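You operate a simulated robot arm through the tools that you are given. There is no shell and no other tool.

You are at the controls of a simulated robot arm. One attempt, no reset.

JOB
Put things in order on the machine end of the tool bench. At the end: the gold bolt stands where the silver tool set stood; the silver tool set from the machine end of the tool bench stands where the green square block stood; the red t key stands on top of the brown pads carton; the green square block stands where the red t key stood; whatever was shut is shut again. Leave all else as you found it, and nothing knocked over.

It is judged by the outcome, as a careful person would: the job done as asked, and still so three seconds after it is handed in. It fails if anything else is knocked over, pushed out of place, dropped, spilled or broken.

ROBOT AND FRAMES
A 7-joint arm with a two-finger gripper, fixed in place. Base frame: the origin is at the foot of the arm, x ahead of it, y to its left, z up; the work surface is at about z = 0. Lengths are in mm, angles in degrees, forces in N, time in s.
With the tool pointing down near the work surface it reaches from about 160 to 380 mm from the base axis. Its first joint turns from -72.0 to 72.0 degrees. Payload 0.6 kg.
The tool frame sits at the grasp point between the pads (the TCP): z along the fingers, y along the line on which they close. The tips reach 22 mm beyond it. Largest opening 92 mm; the body of the gripper starts 65 mm behind the TCP.
Orientation is that of the tool frame in the base frame, as a unit quaternion [x, y, z, w]. With the fingers straight down and closing along the base's y, the tool's x points along the base's -x, its y along +y and its z along -z.

CONTROLS
- The arm moves only by the tool apply_moves. Its argument "commands" is a list of rows, each an object of numbers (a shift or turn left out is 0, a gripper value left out holds the last): "tx", "ty", "tz": the shift along the tool's x, y, z in mm; "ax", "ay", "az": the turn, a rotation vector about the tool's x, y, z in rad. In form: [{"tx": .., "ty": .., "tz": .., "ax": .., "ay": .., "az": ..}, ...]. A call has 1 to 20 rows; each row shifts and turns the commanded pose from where the row before left it, along the tool's axes as they then stand. "jaw" is the finger opening in mm, from 0 to 92, set as the call begins (left out, the last holds). Each row takes 0.2 s and may step no farther than 50 mm and 8.6 degrees from the row before; otherwise, or with a gripper value out of range, the whole call is refused. A pose out of reach is approached as far as the arm can. The call stops where the force on the tool passes 40 N (or 10 N more than at its start, if that is more) or the arm is blocked; 0.2 s more then pass. Each finger halts on what it meets, pressing with about 26 N; the grip force reading is that of the motor and also rises with nothing between the fingers. The clock runs only during rows and for 0.2 s after the last one: add rows that do not move to give the fingers time. It gives the time, the measured TCP pose, the force on the tool (base axes), the opening and the grip force at its end, in the units of the frame above (readings bear some noise), with the torque about the TCP (base axes, N m) and any sound that the robot's microphone picked up.
- Cameras (640 x 400 px; columns grow to the right, rows downward): "scene" is fixed at [28.1, -269.4, 410.6]; the picture's right is [0.85, -0.53, 0.00], its down [-0.31, -0.49, -0.82] and it looks along [0.44, 0.69, -0.57] (base axes); focal length 214 px, centre (320, 200). "wrist" rides on the gripper at [71, 19, -102] in the tool frame; the picture's right is [-0.26, 0.97, 0.00], its down [-0.75, -0.20, -0.63] and it looks along [-0.60, -0.16, 0.78] (tool axes); focal length 280 px, centre (320, 200). There is no depth. A picture from a camera that has moved, and an enlarged one, comes with that camera's place and axes in the base frame and with its lens. The place of the scene camera against the robot may be out by one fixed shift of up to 25 mm in any direction.
- get_image(camera): a new picture of that camera. It takes no simulated time.
- inspect(camera, box): a new picture of the part [left, top, right, bottom] of that camera's present view, enlarged. It takes no simulated time.
- hand_in(): hands the job in; it is judged then, once.

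Places have to be worked out from the pictures, the camera data and where the tool is seen. Open the gripper and draw the arm clear of the work before you hand the job in, unless the task says otherwise.

The tools are called as a command line: name --argument value ..., lists and objects as JSON in quotes. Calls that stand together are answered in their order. apply_moves: Moves the arm, as the interface text tells. Its arguments: {"type":"object","properties":{"commands":{"type":"array","items":{"type":"object","properties":{"tx":{"type":"number"},"ty":{"type":"number"},"tz":{"type":"number"},"ax":{"type":"number"},"ay":{"type":"number"},"az":{"type":"number"}}}},"jaw":{"type":"number"}},"required":["commands"]} The other tools are called the same way: get_image (camera) takes a picture; inspect (camera, box) takes an enlarged picture of a part of a camera's view; hand_in () hands the job in.

At the start:

```text
t: 0.0
tcp_pos: [206.4, 138.0, 289.1]
tool_rot: [0.0, 1.0, 0.0, 0.0]
contact_force: [-0.2, 0.0, -0.1]
torque: [0.02, -0.01, 0.01]
gripper_width: 92.4
gripper_force: 0.0
```

scene: 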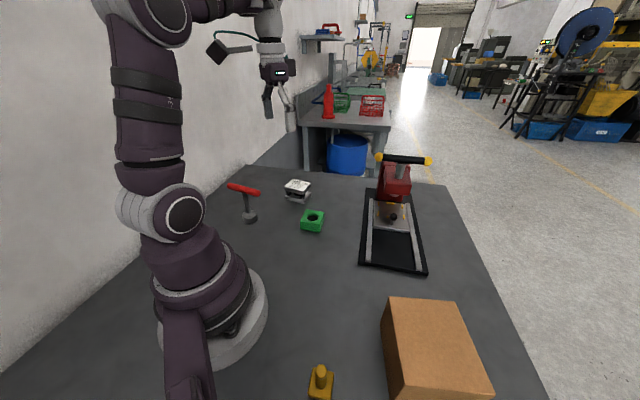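
wrist: 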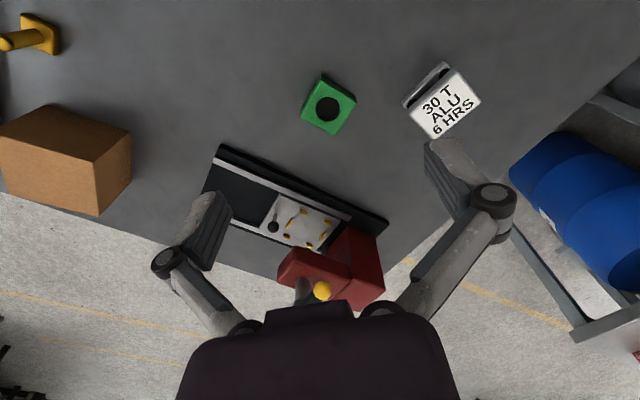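

I'll look closely at the scene first, enlarging the areas with the objects.

inspect --camera "scene" --box '[210, 150, 370, 250]'

inspect --camera "scene" --box '[280, 280, 500, 400]'

inspect --camera "scene" --box '[340, 140, 460, 280]'

inspect --camera "wrist" --box '[280, 40, 500, 160]'

```text
4.00 times, centred on (290, 200) of scene
camera zoom: at [28.1, -269.4, 410.6], right [0.85, -0.53, 0.0], down [-0.31, -0.49, -0.82], along [0.44, 0.69, -0.57], focal length 858 px, centre (440, 200)
```

zoom: 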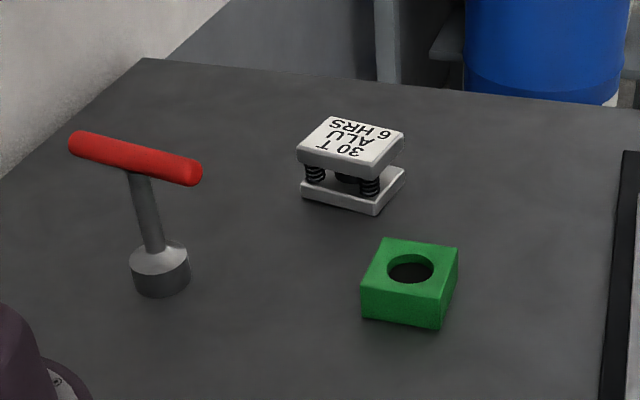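

```text
2.91 times, centred on (390, 340) of scene
camera zoom: at [28.1, -269.4, 410.6], right [0.85, -0.53, 0.0], down [-0.31, -0.49, -0.82], along [0.44, 0.69, -0.57], focal length 624 px, centre (116, -207)
```

zoom: 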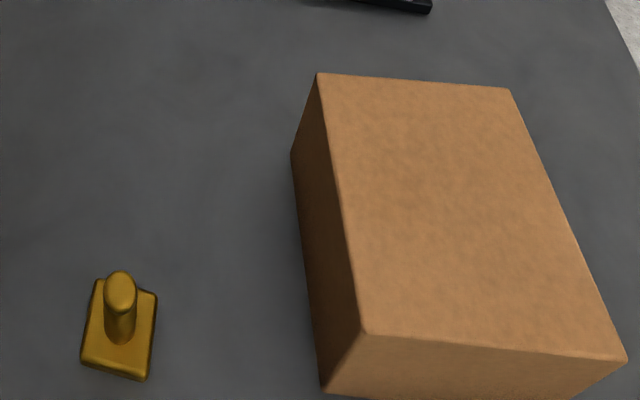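

```text
2.86 times, centred on (400, 210) of scene
camera zoom: at [28.1, -269.4, 410.6], right [0.85, -0.53, 0.0], down [-0.31, -0.49, -0.82], along [0.44, 0.69, -0.57], focal length 613 px, centre (91, 171)
```

zoom: 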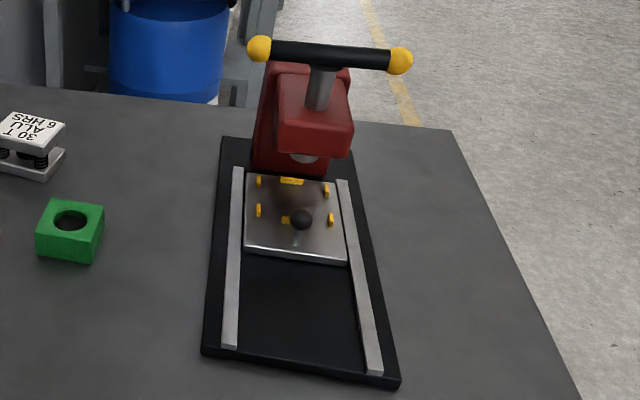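

```text
2.91 times, centred on (390, 100) of wrist
camera zoom: at [135.0, 156.8, 392.3], right [0.26, 0.97, 0.0], down [0.75, -0.2, 0.63], along [0.6, -0.16, -0.78], focal length 816 px, centre (116, 491)
```

zoom: 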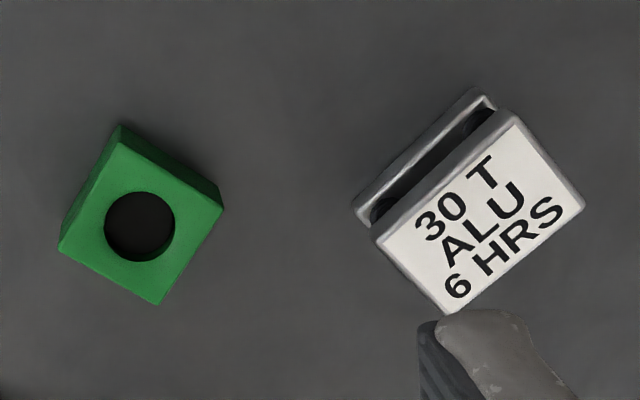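

The wrist view is partly useful; I'll raise nothing but swing the tool toward the T key/green block/silver set corner (staying at z≈290, well above everything) and yaw the camera so it sees all three.

apply_moves --commands '[{"tx": 26.5, "ty": 13}, {"tx": 26.5, "ty": 13}, {"tx": 26.5, "ty": 13}, {"tx": 26.5, "ty": 13}, {"az": -0.1418}, {"az": -0.1418}, {"az": -0.1418}, {"az": -0.1418}, {"az": -0.1418}, {"az": -0.1418}, {"az": -0.1418}, {"az": -0.1418}]' --jaw 92

get_image --camera "wrist"

get_image --camera "scene"

```text
t: 2.6
tcp_pos: [101.7, 190.5, 289.0]
tool_rot: [-0.539, 0.842, 0.0, -0.001]
contact_force: [-0.2, 0.4, -0.3]
torque: [0.0, -0.01, 0.03]
gripper_width: 91.9
gripper_force: 0.0
```

```text
taken
camera wrist: at [52.6, 133.1, 392.5], right [-0.77, 0.64, 0.0], down [0.5, 0.6, 0.62], along [0.4, 0.48, -0.78], focal length 280 px, centre (320, 200)
```

wrist: 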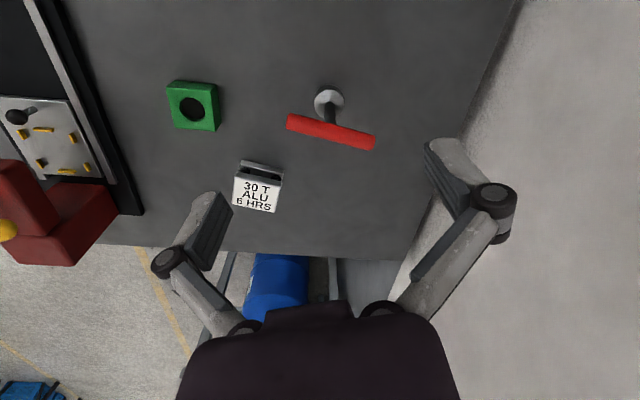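

```text
taken
```

scene: 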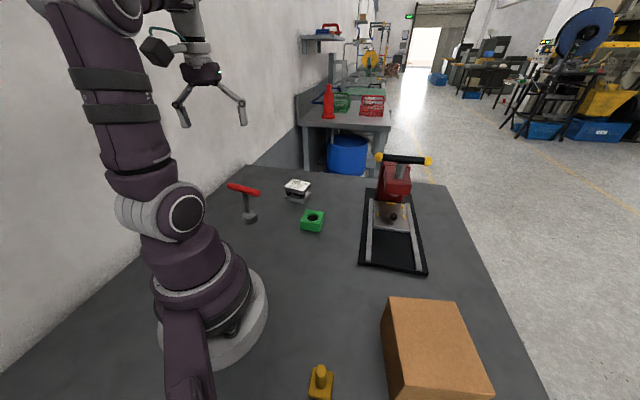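

All three items on the left side are visible from here; enlarging to measure them.

inspect --camera "wrist" --box '[270, 70, 398, 150]'

inspect --camera "wrist" --box '[150, 65, 278, 145]'

inspect --camera "wrist" --box '[200, 145, 328, 225]'

```text
5.00 times, centred on (334, 110) of wrist
camera zoom: at [52.6, 133.1, 392.5], right [-0.77, 0.64, 0.0], down [0.5, 0.6, 0.62], along [0.4, 0.48, -0.78], focal length 1402 px, centre (250, 650)
```

zoom: 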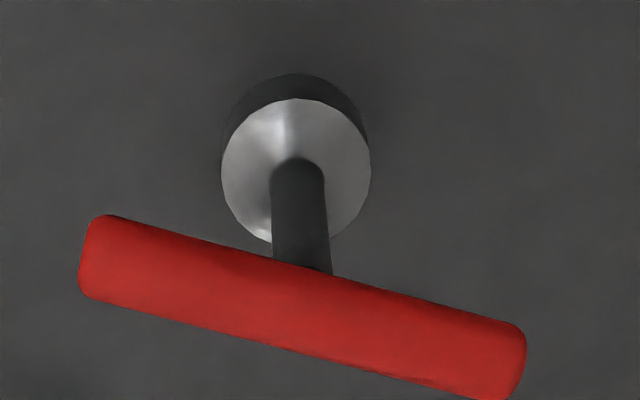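

```text
5.00 times, centred on (214, 105) of wrist
camera zoom: at [52.6, 133.1, 392.5], right [-0.77, 0.64, 0.0], down [0.5, 0.6, 0.62], along [0.4, 0.48, -0.78], focal length 1402 px, centre (850, 675)
```

zoom: 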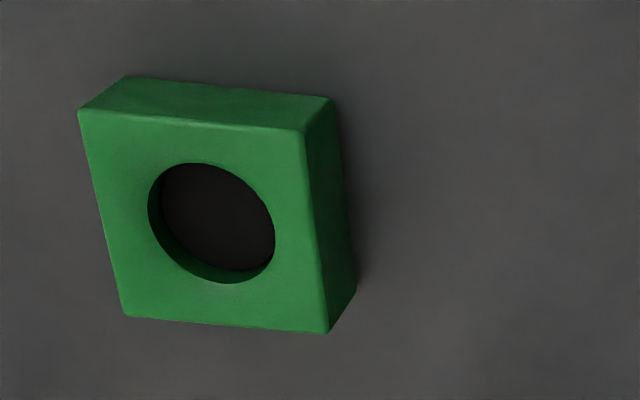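

```text
5.00 times, centred on (264, 185) of wrist
camera zoom: at [52.6, 133.1, 392.5], right [-0.77, 0.64, 0.0], down [0.5, 0.6, 0.62], along [0.4, 0.48, -0.78], focal length 1402 px, centre (600, 275)
```

zoom: 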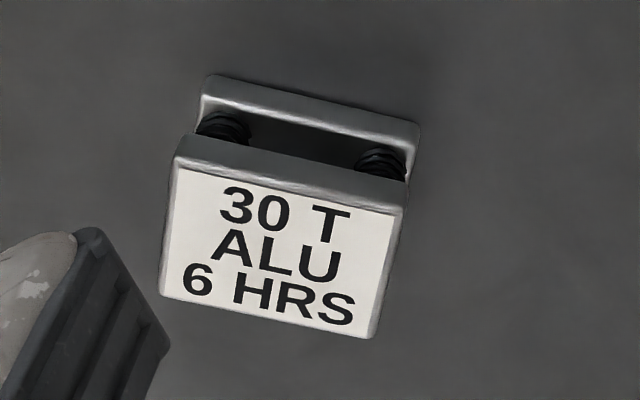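

From this view I place the T key at about (128, 244), handle at z≈106 running at −55°; the green block (55×55×30) centred at (271, 132), edges at 45°; the silver set (68×51×50) centred at (299, 274). Now I swing around at the same height to see the carton and the gold bolt from the wrist camera.

apply_moves --commands '[{"tx": 3.82, "ty": -29.9, "az": 0.1396}, {"tx": 3.82, "ty": -29.9, "az": 0.1396}, {"tx": 3.82, "ty": -29.9, "az": 0.1396}, {"tx": 3.82, "ty": -29.9, "az": 0.1396}, {"tx": 3.82, "ty": -29.9, "az": 0.1396}, {"tx": 3.82, "ty": -29.9, "az": 0.1396}, {"tx": 3.82, "ty": -29.9, "az": 0.1396}, {"tx": 3.82, "ty": -29.9, "az": 0.1396}, {"tx": 3.82, "ty": -29.9, "az": 0.1396}, {"tx": 3.82, "ty": -29.9, "az": 0.1396}, {"tx": 3.82, "ty": -29.9, "az": 0.1396}, {"tx": 3.82, "ty": -29.9, "az": 0.1396}, {"tx": 3.82, "ty": -29.9, "az": 0.1396}, {"tx": 3.82, "ty": -29.9, "az": 0.1396}]'

get_image --camera "wrist"

get_image --camera "scene"

```text
t: 5.6
tcp_pos: [139.4, -167.1, 289.5]
tool_rot: [0.4, 0.917, -0.001, 0.0]
contact_force: [0.6, 0.5, 0.5]
torque: [-0.02, 0.0, -0.03]
gripper_width: 92.2
gripper_force: 0.1
```

```text
taken
camera wrist: at [103.0, -101.4, 392.5], right [0.89, 0.46, 0.0], down [0.36, -0.69, 0.62], along [0.29, -0.55, -0.78], focal length 280 px, centre (320, 200)
```

wrist: 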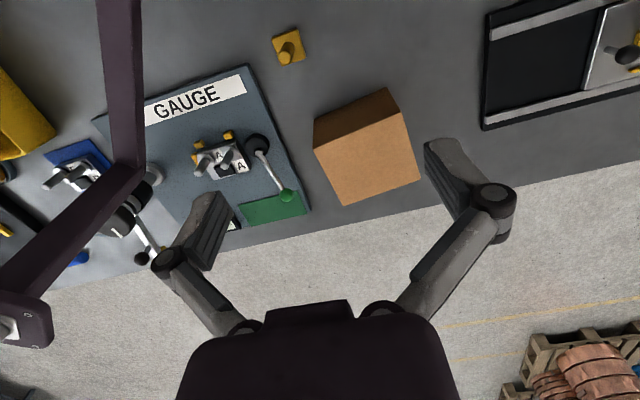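

```text
taken
```

scene: 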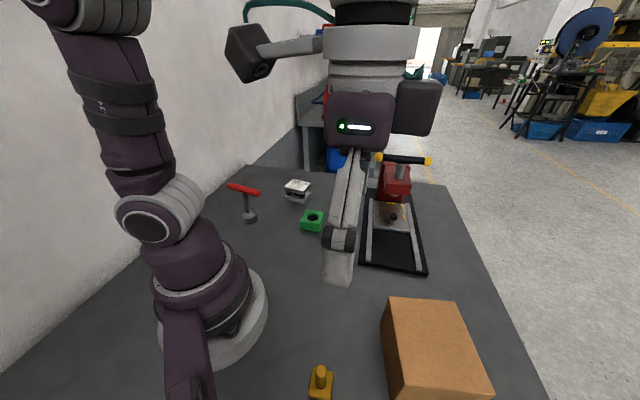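

There's a gauge fixture and other gear on the far right side that the scene camera doesn't show. I'll enlarge the parts to identify everything before touching anything.

inspect --camera "wrist" --box '[0, 40, 320, 240]'

inspect --camera "wrist" --box '[240, 10, 440, 135]'

inspect --camera "wrist" --box '[280, 80, 440, 215]'

inspect --camera "wrist" --box '[0, 200, 320, 400]'

inspect --camera "scene" --box '[120, 250, 280, 400]'

```text
2.00 times, centred on (160, 140) of wrist
camera zoom: at [103.0, -101.4, 392.5], right [0.89, 0.46, 0.0], down [0.36, -0.69, 0.62], along [0.29, -0.55, -0.78], focal length 561 px, centre (640, 320)
```

zoom: 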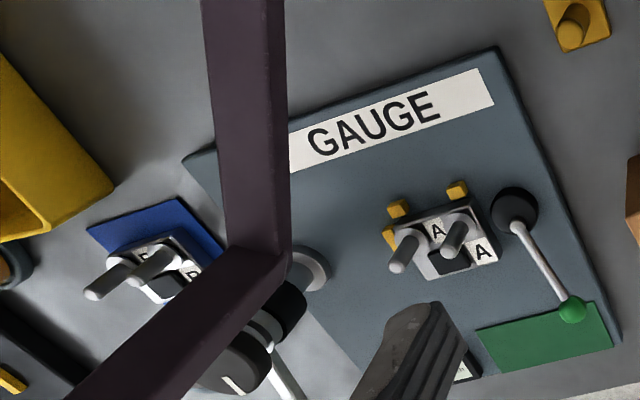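

```text
3.20 times, centred on (340, 72) of wrist
camera zoom: at [103.0, -101.4, 392.5], right [0.89, 0.46, 0.0], down [0.36, -0.69, 0.62], along [0.29, -0.55, -0.78], focal length 897 px, centre (256, 608)
```

zoom: 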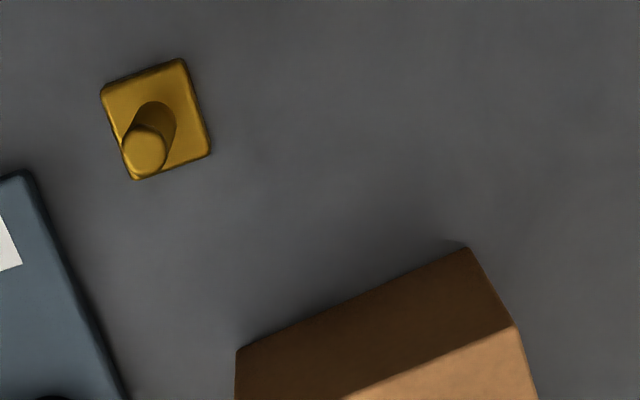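

```text
2.96 times, centred on (360, 148) of wrist
camera zoom: at [103.0, -101.4, 392.5], right [0.89, 0.46, 0.0], down [0.36, -0.69, 0.62], along [0.29, -0.55, -0.78], focal length 831 px, centre (202, 356)
```

zoom: 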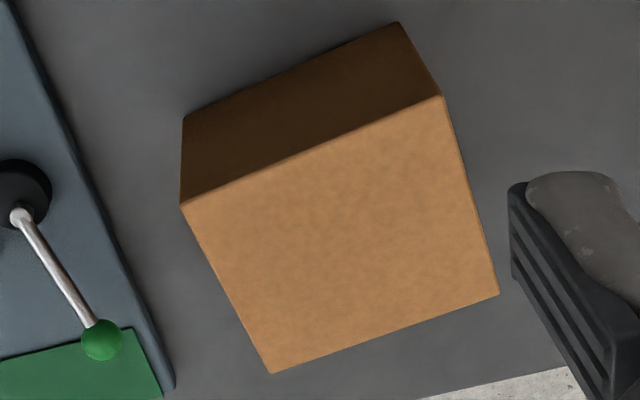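

```text
2.00 times, centred on (160, 300) of wrist
camera zoom: at [103.0, -101.4, 392.5], right [0.89, 0.46, 0.0], down [0.36, -0.69, 0.62], along [0.29, -0.55, -0.78], focal length 561 px, centre (640, 0)
```

zoom: 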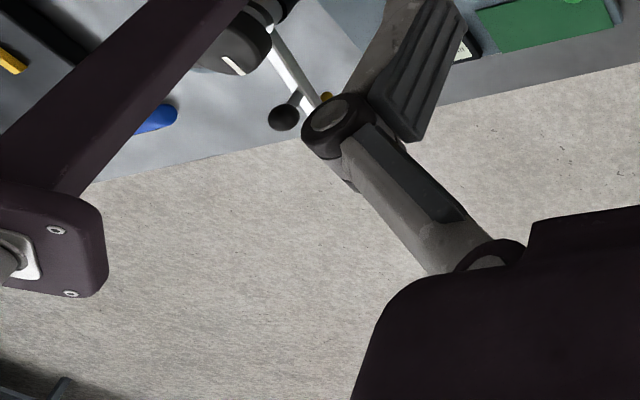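

```text
2.67 times, centred on (200, 325) of scene
camera zoom: at [28.1, -269.4, 410.6], right [0.85, -0.53, 0.0], down [-0.31, -0.49, -0.82], along [0.44, 0.69, -0.57], focal length 572 px, centre (640, -133)
```

zoom: 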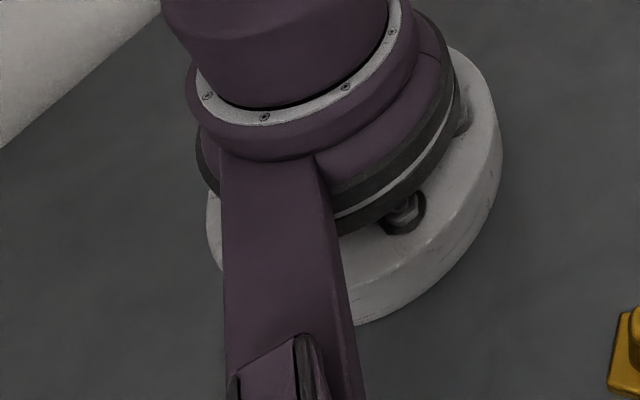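

Now it's clear: the purple bar is the scene camera's mast; the gauge stuff belongs to the other end. I place the gold bolt (33 mm square base, 16 mm pin, ~53 high) at (102, −181), and the carton (top z≈89) centred at (244, −237). I swing back toward the T key, still at z≈290.

apply_moves --commands '[{"tx": 0.55, "ty": 30.35, "az": -0.1396}, {"tx": 0.55, "ty": 30.35, "az": -0.1396}, {"tx": 0.55, "ty": 30.35, "az": -0.1396}, {"tx": 0.55, "ty": 30.35, "az": -0.1396}, {"tx": 0.55, "ty": 30.35, "az": -0.1396}, {"tx": 0.55, "ty": 30.35, "az": -0.1396}, {"tx": 0.55, "ty": 30.35, "az": -0.1396}, {"tx": 0.55, "ty": 30.35, "az": -0.1396}, {"tx": 0.55, "ty": 30.35, "az": -0.1396}, {"tx": 0.55, "ty": 30.35, "az": -0.1396}, {"tx": 0.55, "ty": 30.35, "az": -0.1396}, {"tx": 0.55, "ty": 30.35, "az": -0.1396}, {"tx": 0.55, "ty": 30.35, "az": -0.1396}, {"tx": 0.55, "ty": 30.35, "az": -0.1396}]'

```text
t: 8.6
tcp_pos: [99.6, 190.4, 288.3]
tool_rot: [-0.539, 0.843, 0.0, 0.0]
contact_force: [-0.4, 0.8, 0.6]
torque: [0.0, 0.02, 0.01]
gripper_width: 91.9
gripper_force: 0.0
```

Arm is back over the T-key side. Now I yaw the tool so the fingers will close across the red handle, shift above it and drop to z≈180 (tips ~158, above the 115-high handle) to verify alignment.

apply_moves --commands '[{"az": -0.1311}, {"az": -0.1311}, {"az": -0.1311}, {"az": -0.1311}, {"az": -0.1311}, {"az": -0.1311}, {"az": -0.1311}, {"az": -0.1311}, {"tx": -13.65, "ty": -27.35}, {"tx": -13.65, "ty": -27.35}, {"tz": 36}, {"tz": 36}, {"tz": 36}, {}]'

get_image --camera "wrist"

get_image --camera "scene"

```text
t: 11.6
tcp_pos: [127.2, 243.8, 177.8]
tool_rot: [0.887, -0.461, 0.0, 0.0]
contact_force: [-1.2, -0.2, -0.6]
torque: [0.0, 0.03, 0.0]
gripper_width: 91.7
gripper_force: 0.1
out of reach, approached as far as the arm can: row 12
```

```text
taken
camera wrist: at [151.2, 175.4, 281.8], right [-0.94, -0.34, 0.0], down [-0.27, 0.73, 0.62], along [-0.21, 0.59, -0.78], focal length 280 px, centre (320, 200)
```

wrist: 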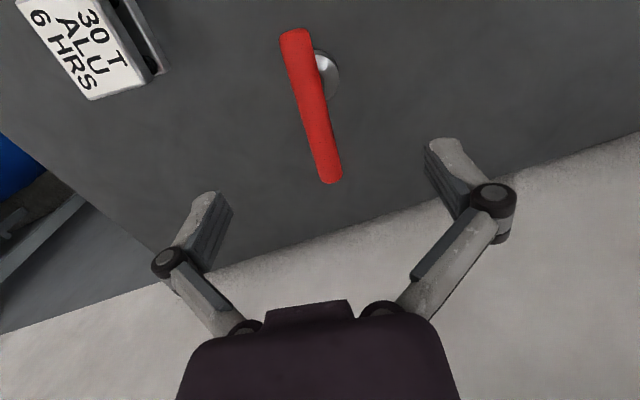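

```text
taken
```

scene: 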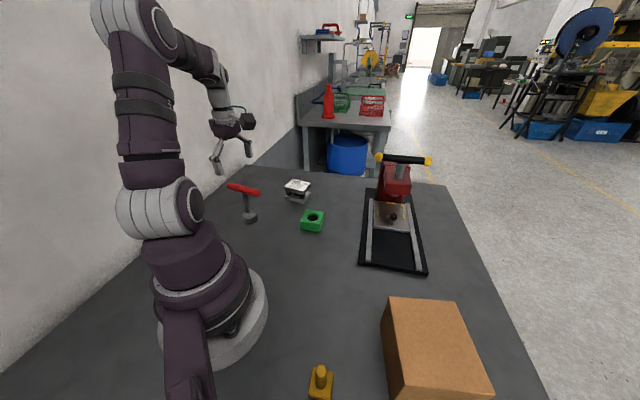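

The arm now hangs over the T key; I enlarge the wrist view to check the handle's place and direction relative to the fingers.

inspect --camera "wrist" --box '[240, 20, 400, 200]'

inspect --camera "scene" --box '[190, 110, 290, 230]'

```text
2.22 times, centred on (320, 110) of wrist
camera zoom: at [151.2, 175.4, 281.8], right [-0.94, -0.34, 0.0], down [-0.27, 0.73, 0.62], along [-0.21, 0.59, -0.78], focal length 623 px, centre (320, 400)
```

zoom: 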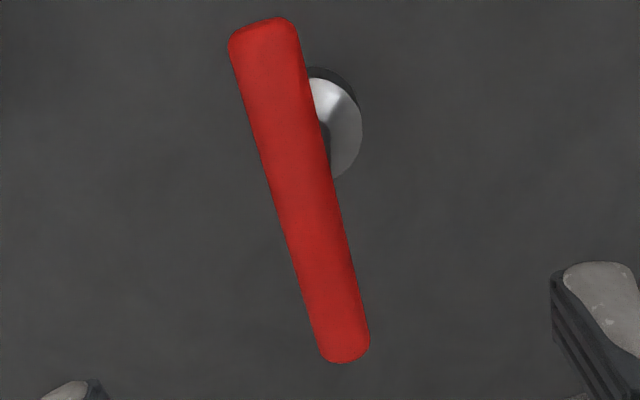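

```text
3.33 times, centred on (240, 170) of scene
camera zoom: at [28.1, -269.4, 410.6], right [0.85, -0.53, 0.0], down [-0.31, -0.49, -0.82], along [0.44, 0.69, -0.57], focal length 715 px, centre (587, 300)
```

zoom: 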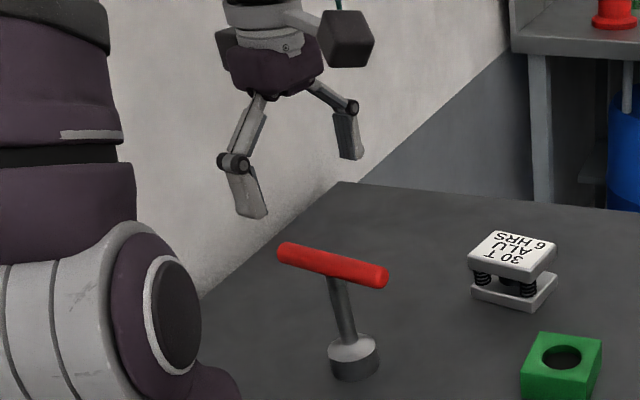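

The handle sits centred between the fingers at (129, 244), running at about −56°, matching the tool's yaw. I descend straight to handle height (z≈106).

apply_moves --commands '[{"tz": 20}, {"tz": 20}, {"tz": 20}, {"tz": 12}, {}]'

get_image --camera "wrist"

inspect --camera "scene" --box '[190, 110, 290, 230]'

```text
t: 12.8
tcp_pos: [127.2, 246.4, 107.8]
tool_rot: [0.887, -0.461, 0.001, 0.001]
contact_force: [0.2, 0.4, 0.2]
torque: [-0.01, -0.02, 0.0]
gripper_width: 91.7
gripper_force: 0.2
```

```text
taken
camera wrist: at [151.5, 176.7, 211.8], right [-0.94, -0.34, 0.0], down [-0.27, 0.73, 0.62], along [-0.21, 0.59, -0.78], focal length 280 px, centre (320, 200)
```

wrist: 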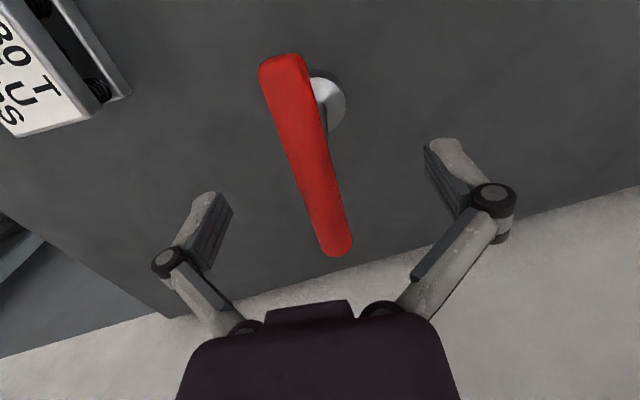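

```text
3.33 times, centred on (240, 170) of scene
camera zoom: at [28.1, -269.4, 410.6], right [0.85, -0.53, 0.0], down [-0.31, -0.49, -0.82], along [0.44, 0.69, -0.57], focal length 715 px, centre (587, 300)
```

zoom: 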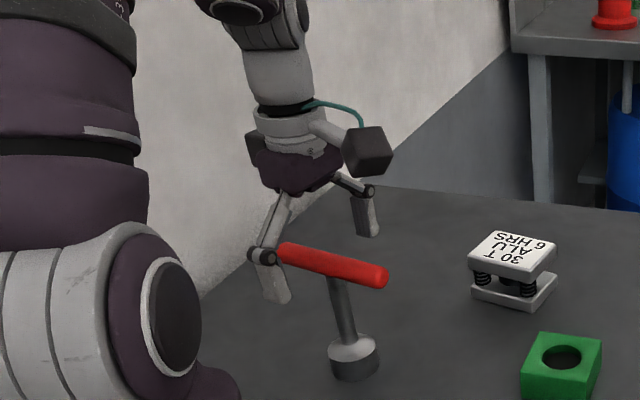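

The handle's centre is ~2–3 mm along its axis from the TCP; I nudge by 2 mm and close on it.

apply_moves --commands '[{"tx": 2.2}, {}, {}, {}, {}, {}, {}, {}]' --jaw 5

inspect --camera "scene" --box '[190, 110, 290, 230]'

get_image --camera "wrist"

```text
t: 14.6
tcp_pos: [129.0, 244.5, 109.6]
tool_rot: [0.887, -0.461, 0.0, 0.0]
contact_force: [0.4, -0.2, -0.2]
torque: [0.05, -0.08, 0.03]
gripper_width: 14.0
gripper_force: 26.3
```

```text
3.33 times, centred on (240, 170) of scene
camera zoom: at [28.1, -269.4, 410.6], right [0.85, -0.53, 0.0], down [-0.31, -0.49, -0.82], along [0.44, 0.69, -0.57], focal length 715 px, centre (587, 300)
```

zoom: 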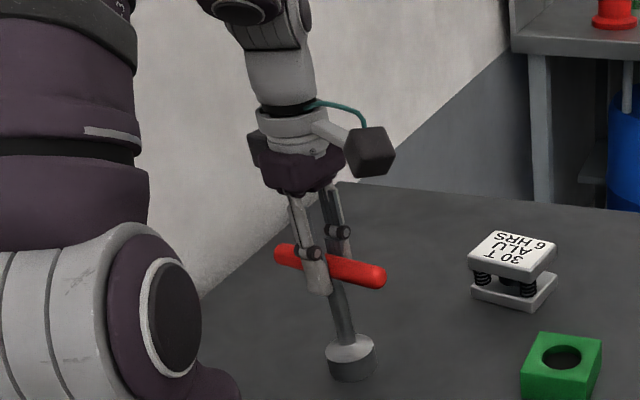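

```text
taken
camera wrist: at [152.7, 174.9, 212.0], right [-0.94, -0.34, 0.0], down [-0.27, 0.73, 0.62], along [-0.21, 0.59, -0.78], focal length 280 px, centre (320, 200)
```

wrist: 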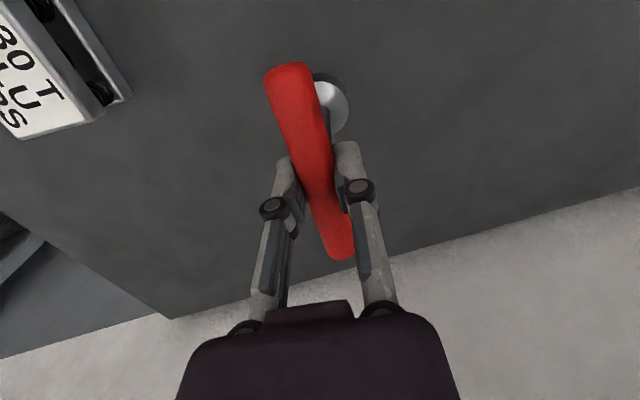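

It's holding at 14 mm with 26 N. I lift it straight up about 115 mm and check that it hangs upright.

apply_moves --commands '[{"tz": -8}, {"tz": -15}, {"tz": -23}, {"tz": -23}, {"tz": -23}, {"tz": -23}, {}]'

get_image --camera "scene"

get_image --camera "wrist"

```text
t: 16.2
tcp_pos: [127.5, 244.0, 223.8]
tool_rot: [0.887, -0.461, 0.0, 0.0]
contact_force: [0.3, 0.3, -2.0]
torque: [0.01, 0.01, 0.16]
gripper_width: 14.1
gripper_force: 26.1
```

```text
taken
```

scene: 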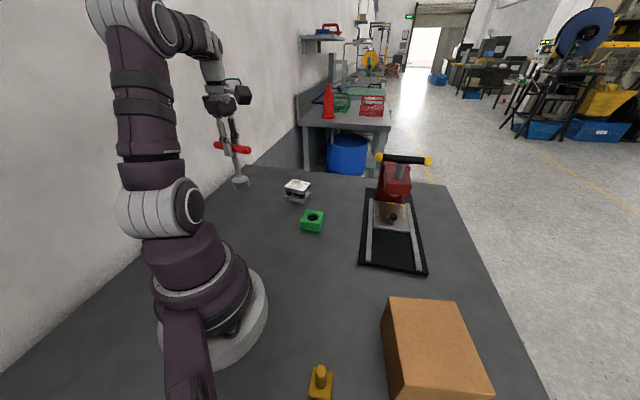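

```text
taken
camera wrist: at [151.7, 174.7, 328.1], right [-0.94, -0.34, 0.0], down [-0.27, 0.73, 0.62], along [-0.21, 0.59, -0.78], focal length 280 px, centre (320, 200)
```

wrist: 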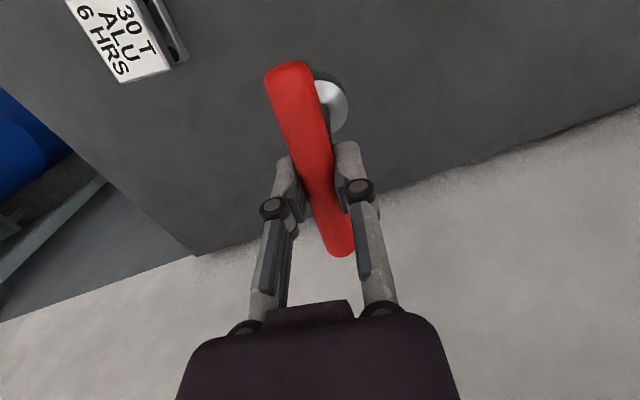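

The T key hangs upright (about 2 N). I carry it around the base in an arc at r≈276 toward the carton, rising a further 20 mm on the way.

apply_moves --commands '[{"tx": 23.28, "ty": -10.65, "tz": -1, "az": 0.0929}, {"tx": 23.28, "ty": -10.65, "tz": -1, "az": 0.0929}, {"tx": 23.28, "ty": -10.65, "tz": -1, "az": 0.0929}, {"tx": 23.28, "ty": -10.65, "tz": -1, "az": 0.0929}, {"tx": 23.28, "ty": -10.65, "tz": -1, "az": 0.0929}, {"tx": 23.28, "ty": -10.65, "tz": -1, "az": 0.0929}, {"tx": 23.28, "ty": -10.65, "tz": -1, "az": 0.0929}, {"tx": 23.28, "ty": -10.65, "tz": -1, "az": 0.0929}, {"tx": 23.28, "ty": -10.65, "tz": -1, "az": 0.0929}, {"tx": 23.28, "ty": -10.65, "tz": -1, "az": 0.0929}, {"tx": 23.28, "ty": -10.65, "tz": -1, "az": 0.0929}, {"tx": 23.28, "ty": -10.65, "tz": -1, "az": 0.0929}, {"tx": 23.28, "ty": -10.65, "tz": -1, "az": 0.0929}, {"tx": 23.28, "ty": -10.65, "tz": -1, "az": 0.0929}, {"tx": 23.28, "ty": -10.65, "tz": -1, "az": 0.0929}, {"tx": 23.28, "ty": -10.65, "tz": -1, "az": 0.0929}, {"tx": 23.28, "ty": -10.65, "tz": -1, "az": 0.0929}, {"tx": 23.28, "ty": -10.65, "tz": -1, "az": 0.0929}, {"tx": 23.28, "ty": -10.65, "tz": -1, "az": 0.0929}, {"tx": 23.28, "ty": -10.65, "tz": -1, "az": 0.0929}]'

get_image --camera "scene"

get_image --camera "wrist"

```text
t: 20.4
tcp_pos: [197.8, -192.5, 243.0]
tool_rot: [-0.161, 0.987, 0.0, 0.001]
contact_force: [-1.3, 0.3, -2.7]
torque: [0.1, 0.01, 0.31]
gripper_width: 14.3
gripper_force: 25.5
```

```text
taken
```

scene: 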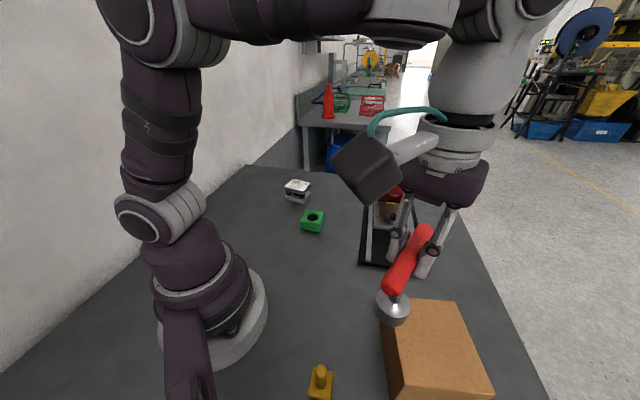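

```text
taken
camera wrist: at [124.0, -196.4, 347.0], right [-0.06, 1.0, 0.0], down [0.78, 0.05, 0.63], along [0.62, 0.04, -0.78], focal length 280 px, centre (320, 200)
```

wrist: 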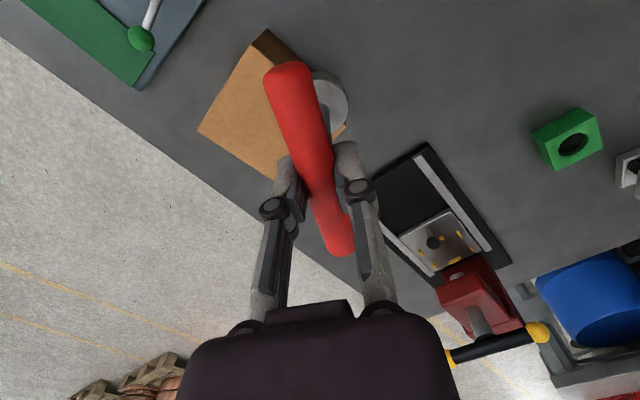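

The T key is just short of the carton, hanging upright. I enlarge the wrist picture to re-measure the carton's top from here.

inspect --camera "wrist" --box '[180, 15, 372, 195]'

inspect --camera "scene" --box '[340, 200, 520, 400]'

```text
2.22 times, centred on (276, 105) of wrist
camera zoom: at [124.0, -196.4, 347.0], right [-0.06, 1.0, 0.0], down [0.78, 0.05, 0.63], along [0.62, 0.04, -0.78], focal length 623 px, centre (418, 411)
```

zoom: 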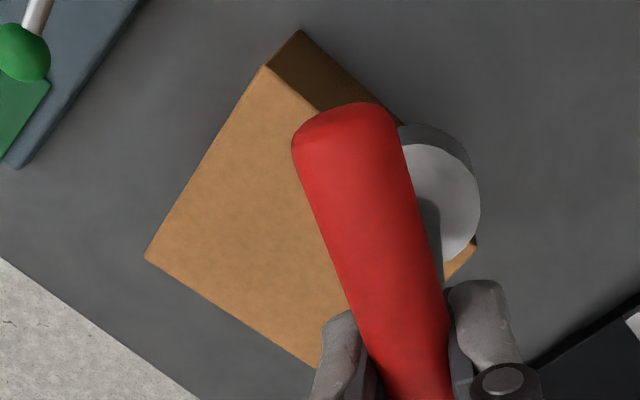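

```text
2.00 times, centred on (430, 300) of scene
camera zoom: at [28.1, -269.4, 410.6], right [0.85, -0.53, 0.0], down [-0.31, -0.49, -0.82], along [0.44, 0.69, -0.57], focal length 429 px, centre (100, 0)
```

zoom: 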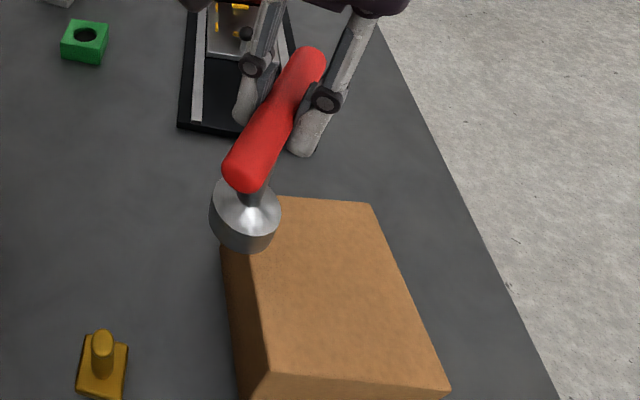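

Carton corners re-measured agree with the earlier ones (centre ≈(243.6, −237), top z≈89.5). I move over its centre and lower to leave about 8 mm under the key's foot.

apply_moves --commands '[{"tx": -7.3, "ty": -14.2}, {"tx": -7.3, "ty": -14.2}, {"tx": -7.3, "ty": -14.2}, {"tx": -7.4, "ty": -14.2}, {}, {"tz": 12}, {"tz": 12}, {"tz": 12}, {}]'

inspect --camera "scene" --box '[340, 200, 520, 400]'

get_image --camera "wrist"

```text
t: 22.4
tcp_pos: [248.8, -240.0, 208.2]
tool_rot: [-0.162, 0.987, -0.001, 0.0]
contact_force: [-0.5, -1.1, -2.9]
torque: [0.02, 0.0, -0.06]
gripper_width: 16.5
gripper_force: 25.3
out of reach, approached as far as the arm can: row 8
```

```text
2.00 times, centred on (430, 300) of scene
camera zoom: at [28.1, -269.4, 410.6], right [0.85, -0.53, 0.0], down [-0.31, -0.49, -0.82], along [0.44, 0.69, -0.57], focal length 429 px, centre (100, 0)
```

zoom: 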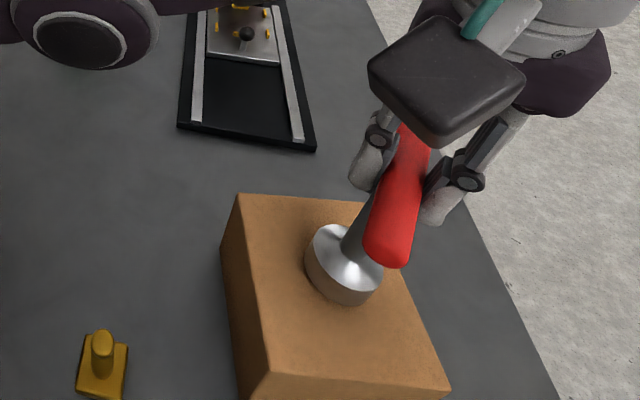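

```text
taken
camera wrist: at [173.6, -244.3, 311.3], right [-0.06, 1.0, 0.0], down [0.78, 0.05, 0.63], along [0.62, 0.04, -0.78], focal length 280 px, centre (320, 200)
```

wrist: 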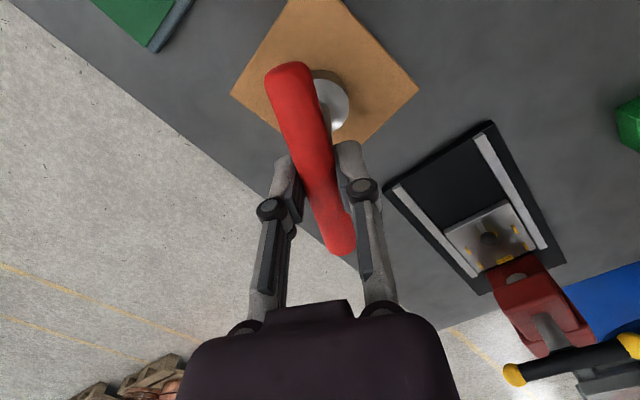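

The key's foot is now over the carton with a small gap, and the grip looks unchanged, but one row was reported out of reach and the TCP reads ~6 mm outward of what I asked. I pause one beat to get a settled reading.

apply_moves --commands '[{}, {}, {}]'

inspect --camera "wrist" --box '[220, 0, 440, 180]'

```text
t: 23.2
tcp_pos: [247.9, -239.4, 208.2]
tool_rot: [-0.162, 0.987, 0.0, 0.001]
contact_force: [0.5, 0.9, -3.1]
torque: [-0.01, 0.0, 0.0]
gripper_width: 16.5
gripper_force: 26.2
```

```text
2.22 times, centred on (330, 90) of wrist
camera zoom: at [173.6, -244.3, 311.5], right [-0.06, 1.0, 0.0], down [0.78, 0.05, 0.63], along [0.62, 0.04, -0.78], focal length 623 px, centre (298, 444)
```

zoom: 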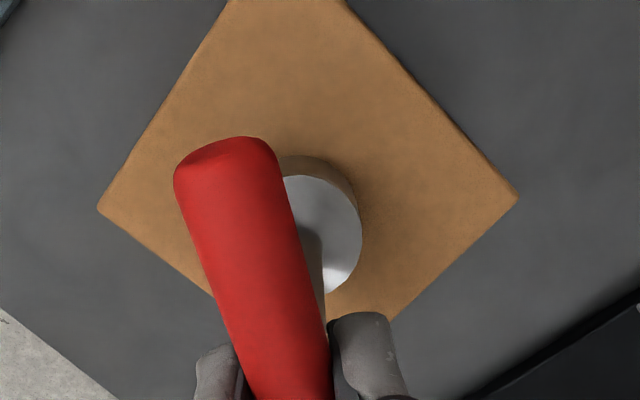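

Reading is steady at (248, −239.5, 208). The foot seems slightly off the TCP axis, so I check with enlarged scene view whether the key swung a little in the grip.

inspect --camera "scene" --box '[470, 240, 590, 370]'

inspect --camera "wrist" --box '[260, 40, 380, 140]'

```text
3.08 times, centred on (530, 305) of scene
camera zoom: at [28.1, -269.4, 410.6], right [0.85, -0.53, 0.0], down [-0.31, -0.49, -0.82], along [0.44, 0.69, -0.57], focal length 660 px, centre (-326, -123)
```

zoom: 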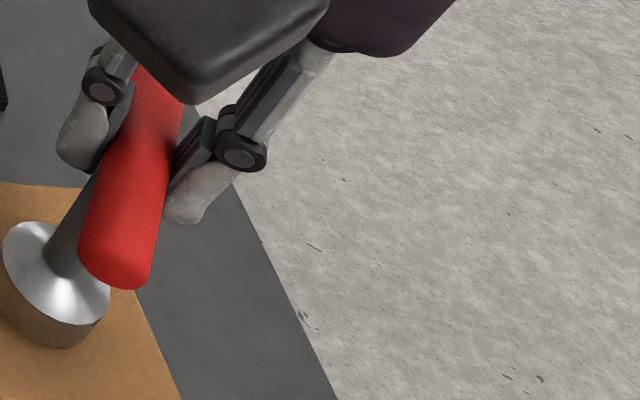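

```text
4.00 times, centred on (320, 90) of wrist
camera zoom: at [173.6, -244.3, 311.5], right [-0.06, 1.0, 0.0], down [0.78, 0.05, 0.63], along [0.62, 0.04, -0.78], focal length 1122 px, centre (320, 640)
```

zoom: 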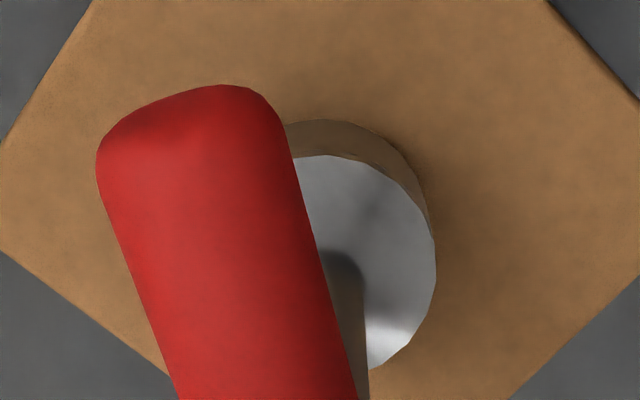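

The key sits in the grip exactly as when it stood on the bench (same foot position in the wrist view), so it's upright; the foot is within ~2 mm of the carton's centre. About 10 mm gap remains; I lower 8 mm gently.

apply_moves --commands '[{"tz": 3}, {"tz": 3}, {"tz": 2}, {}]'

```text
t: 24.2
tcp_pos: [248.6, -240.5, 201.5]
tool_rot: [-0.163, 0.987, 0.0, 0.0]
contact_force: [-0.1, 0.2, -2.2]
torque: [-0.04, -0.06, 0.01]
gripper_width: 14.1
gripper_force: 26.0
```

No contact yet (−2.2 N is the key's weight). Continuing in 1 mm steps.

apply_moves --commands '[{"tz": 1}, {"tz": 1}, {}]'

inspect --camera "wrist" --box '[260, 40, 380, 140]'

```text
t: 25.0
tcp_pos: [249.4, -238.6, 198.8]
tool_rot: [-0.163, 0.987, 0.0, 0.0]
contact_force: [0.8, -1.1, -1.9]
torque: [-0.19, -0.01, -0.2]
gripper_width: 14.1
gripper_force: 25.7
```

```text
4.00 times, centred on (320, 90) of wrist
camera zoom: at [174.1, -244.2, 301.3], right [-0.06, 1.0, 0.0], down [0.78, 0.05, 0.63], along [0.62, 0.04, -0.78], focal length 1122 px, centre (320, 640)
```

zoom: 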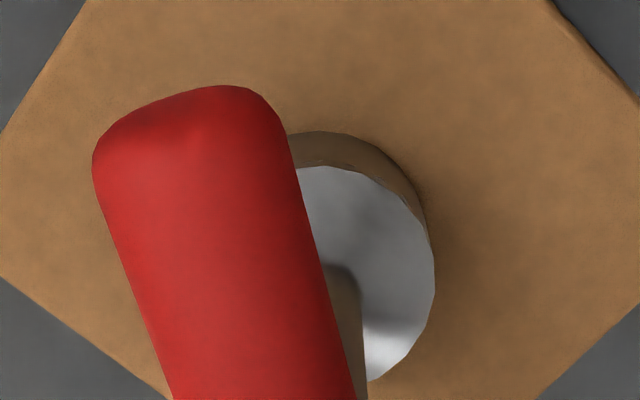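

The foot is beginning to touch (torque appears, small shift of the disc). I go down another millimetre to seat it.

apply_moves --commands '[{"tz": 1}, {}, {}]'

inspect --camera "wrist" --box '[260, 40, 380, 140]'

inspect --camera "scene" --box '[440, 240, 600, 400]'

```text
t: 25.8
tcp_pos: [247.9, -239.5, 197.4]
tool_rot: [-0.162, 0.987, 0.0, 0.0]
contact_force: [-1.1, 1.5, -2.1]
torque: [0.16, 0.1, -0.15]
gripper_width: 14.0
gripper_force: 26.2
```

```text
4.00 times, centred on (320, 90) of wrist
camera zoom: at [173.8, -244.3, 300.2], right [-0.06, 1.0, 0.0], down [0.78, 0.05, 0.63], along [0.62, 0.04, -0.78], focal length 1122 px, centre (320, 640)
```

zoom: 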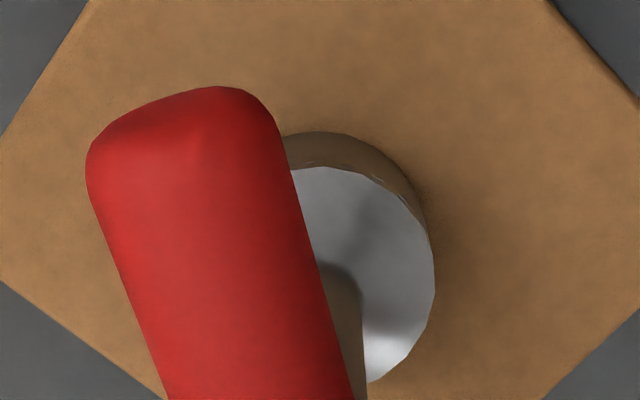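

```text
2.50 times, centred on (520, 320) of scene
camera zoom: at [28.1, -269.4, 410.6], right [0.85, -0.53, 0.0], down [-0.31, -0.49, -0.82], along [0.44, 0.69, -0.57], focal length 536 px, centre (-180, -100)
```

zoom: 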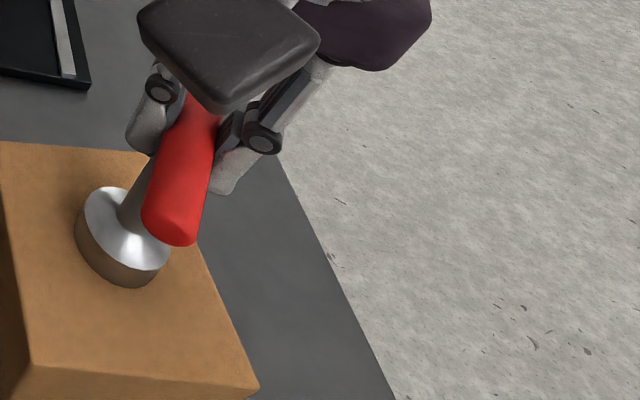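

The grip width is back at 14 mm and the foot looks as it did when standing on the bench, but the force isn't yet showing support. Another 1 mm step or two.

apply_moves --commands '[{"tz": 1}, {}]'

```text
t: 26.4
tcp_pos: [247.3, -239.6, 195.6]
tool_rot: [-0.161, 0.987, 0.001, 0.0]
contact_force: [0.1, 0.3, -1.5]
torque: [-0.07, -0.07, 0.17]
gripper_width: 14.2
gripper_force: 25.9
```

Still light (−1.5 N). One more millimetre.

apply_moves --commands '[{"tz": 1}, {}]'

inspect --camera "wrist" --box '[260, 40, 380, 140]'

```text
t: 27.0
tcp_pos: [248.1, -240.5, 195.0]
tool_rot: [-0.163, 0.987, 0.0, -0.001]
contact_force: [0.0, -2.5, -2.0]
torque: [-0.24, -0.1, -0.11]
gripper_width: 13.9
gripper_force: 25.7
```

```text
4.00 times, centred on (320, 90) of wrist
camera zoom: at [173.6, -244.2, 298.6], right [-0.06, 1.0, 0.0], down [0.78, 0.05, 0.62], along [0.62, 0.04, -0.78], focal length 1122 px, centre (320, 640)
```

zoom: 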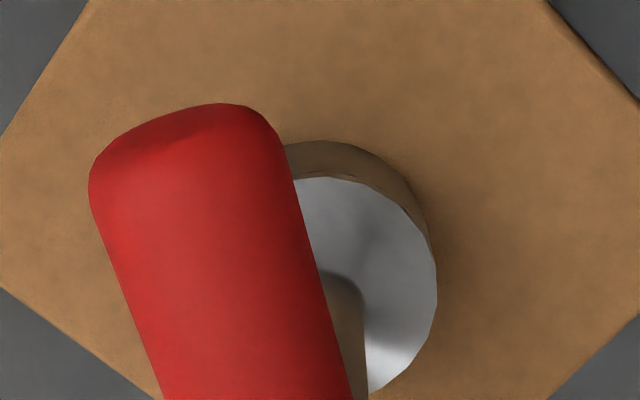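

Handle and foot now move with the carton in the view while the fingers slide down over the handle, so the key is standing on the carton. I open the fingers and then check it.

apply_moves --commands '[{}, {}, {}, {}]' --jaw 60

get_image --camera "wrist"

inspect --camera "scene" --box '[440, 240, 600, 400]'

```text
t: 28.0
tcp_pos: [248.4, -240.5, 194.7]
tool_rot: [-0.163, 0.987, 0.0, 0.0]
contact_force: [0.6, 0.5, -0.4]
torque: [-0.01, 0.01, -0.01]
gripper_width: 60.1
gripper_force: 0.1
```

```text
taken
camera wrist: at [173.6, -244.2, 298.7], right [-0.06, 1.0, 0.0], down [0.78, 0.05, 0.63], along [0.62, 0.04, -0.78], focal length 280 px, centre (320, 200)
```

wrist: 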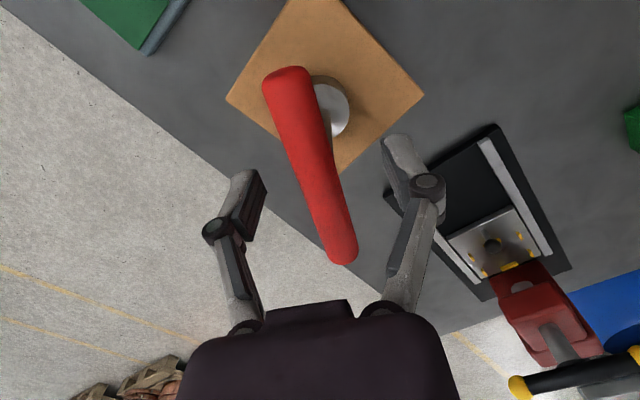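

```text
2.50 times, centred on (520, 320) of scene
camera zoom: at [28.1, -269.4, 410.6], right [0.85, -0.53, 0.0], down [-0.31, -0.49, -0.82], along [0.44, 0.69, -0.57], focal length 536 px, centre (-180, -100)
```

zoom: 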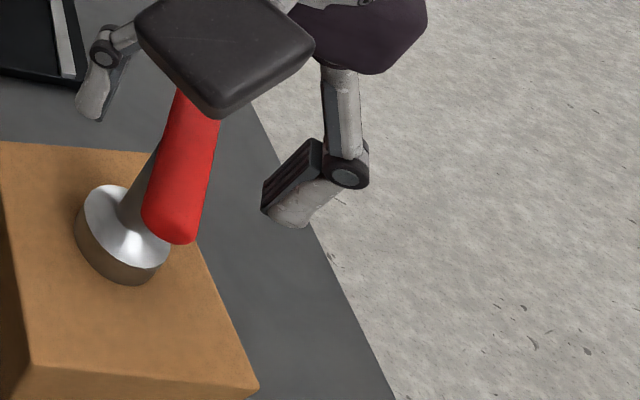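

The T key stands on the carton on its own. I raise the gripper straight up clear of it.

apply_moves --commands '[{"tz": -15}, {"tz": -15}, {"tz": -15}, {"tz": -15}, {"tz": -15}, {}]'

get_image --camera "scene"

get_image --camera "wrist"

```text
t: 29.4
tcp_pos: [237.5, -239.2, 251.0]
tool_rot: [-0.163, 0.987, 0.0, 0.001]
contact_force: [-0.2, 0.0, -0.5]
torque: [-0.01, 0.03, 0.0]
gripper_width: 60.2
gripper_force: 0.1
out of reach, approached as far as the arm can: row 4, 5
```

```text
taken
```

scene: 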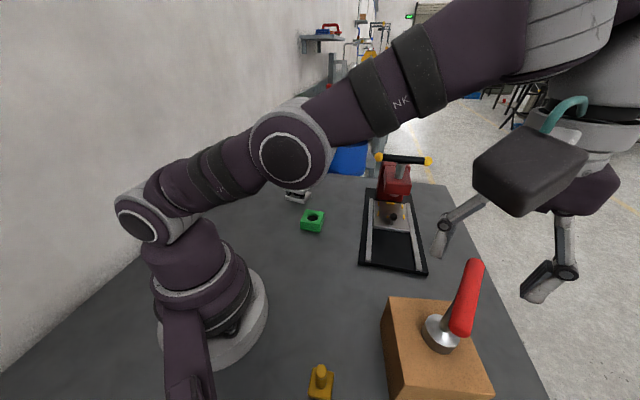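

```text
taken
camera wrist: at [163.6, -242.7, 354.5], right [-0.06, 1.0, 0.0], down [0.78, 0.05, 0.63], along [0.62, 0.04, -0.78], focal length 280 px, centre (320, 200)
```

wrist: 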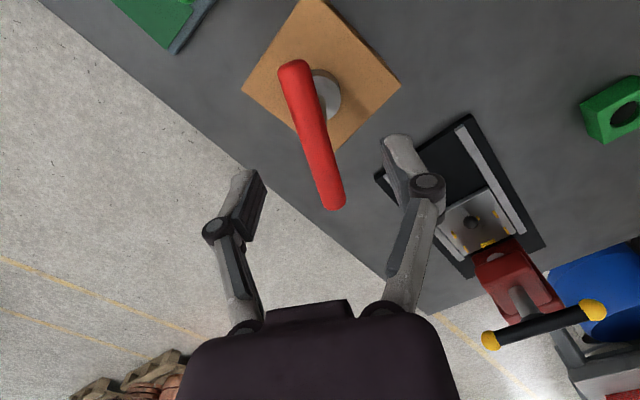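

The key stands well on the carton. The arm was near full stretch there, so I first draw it inward (commanded r≈250), then translate over toward the green block at z≈170 and yaw to its 45° faces, opening fully.

apply_moves --commands '[{"tx": 13.6, "ty": 26.8}, {"tx": 13.6, "ty": 26.8}, {"tx": 13.5, "ty": 26.7}, {}]' --jaw 92

get_image --camera "scene"

```text
t: 30.4
tcp_pos: [174.2, -176.4, 250.5]
tool_rot: [-0.163, 0.987, 0.0, 0.001]
contact_force: [-0.5, -0.6, 0.3]
torque: [-0.01, 0.02, 0.03]
gripper_width: 91.9
gripper_force: 0.1
```

```text
taken
```

scene: 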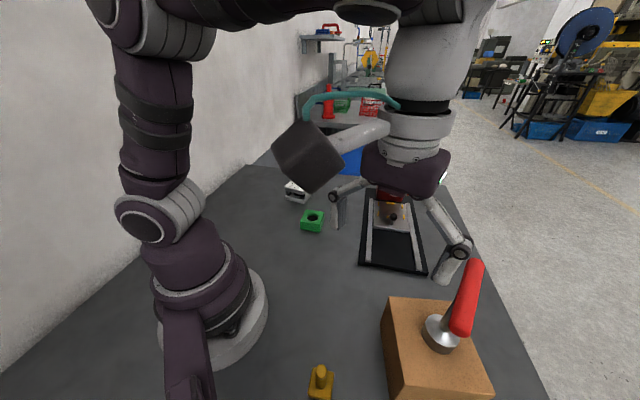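

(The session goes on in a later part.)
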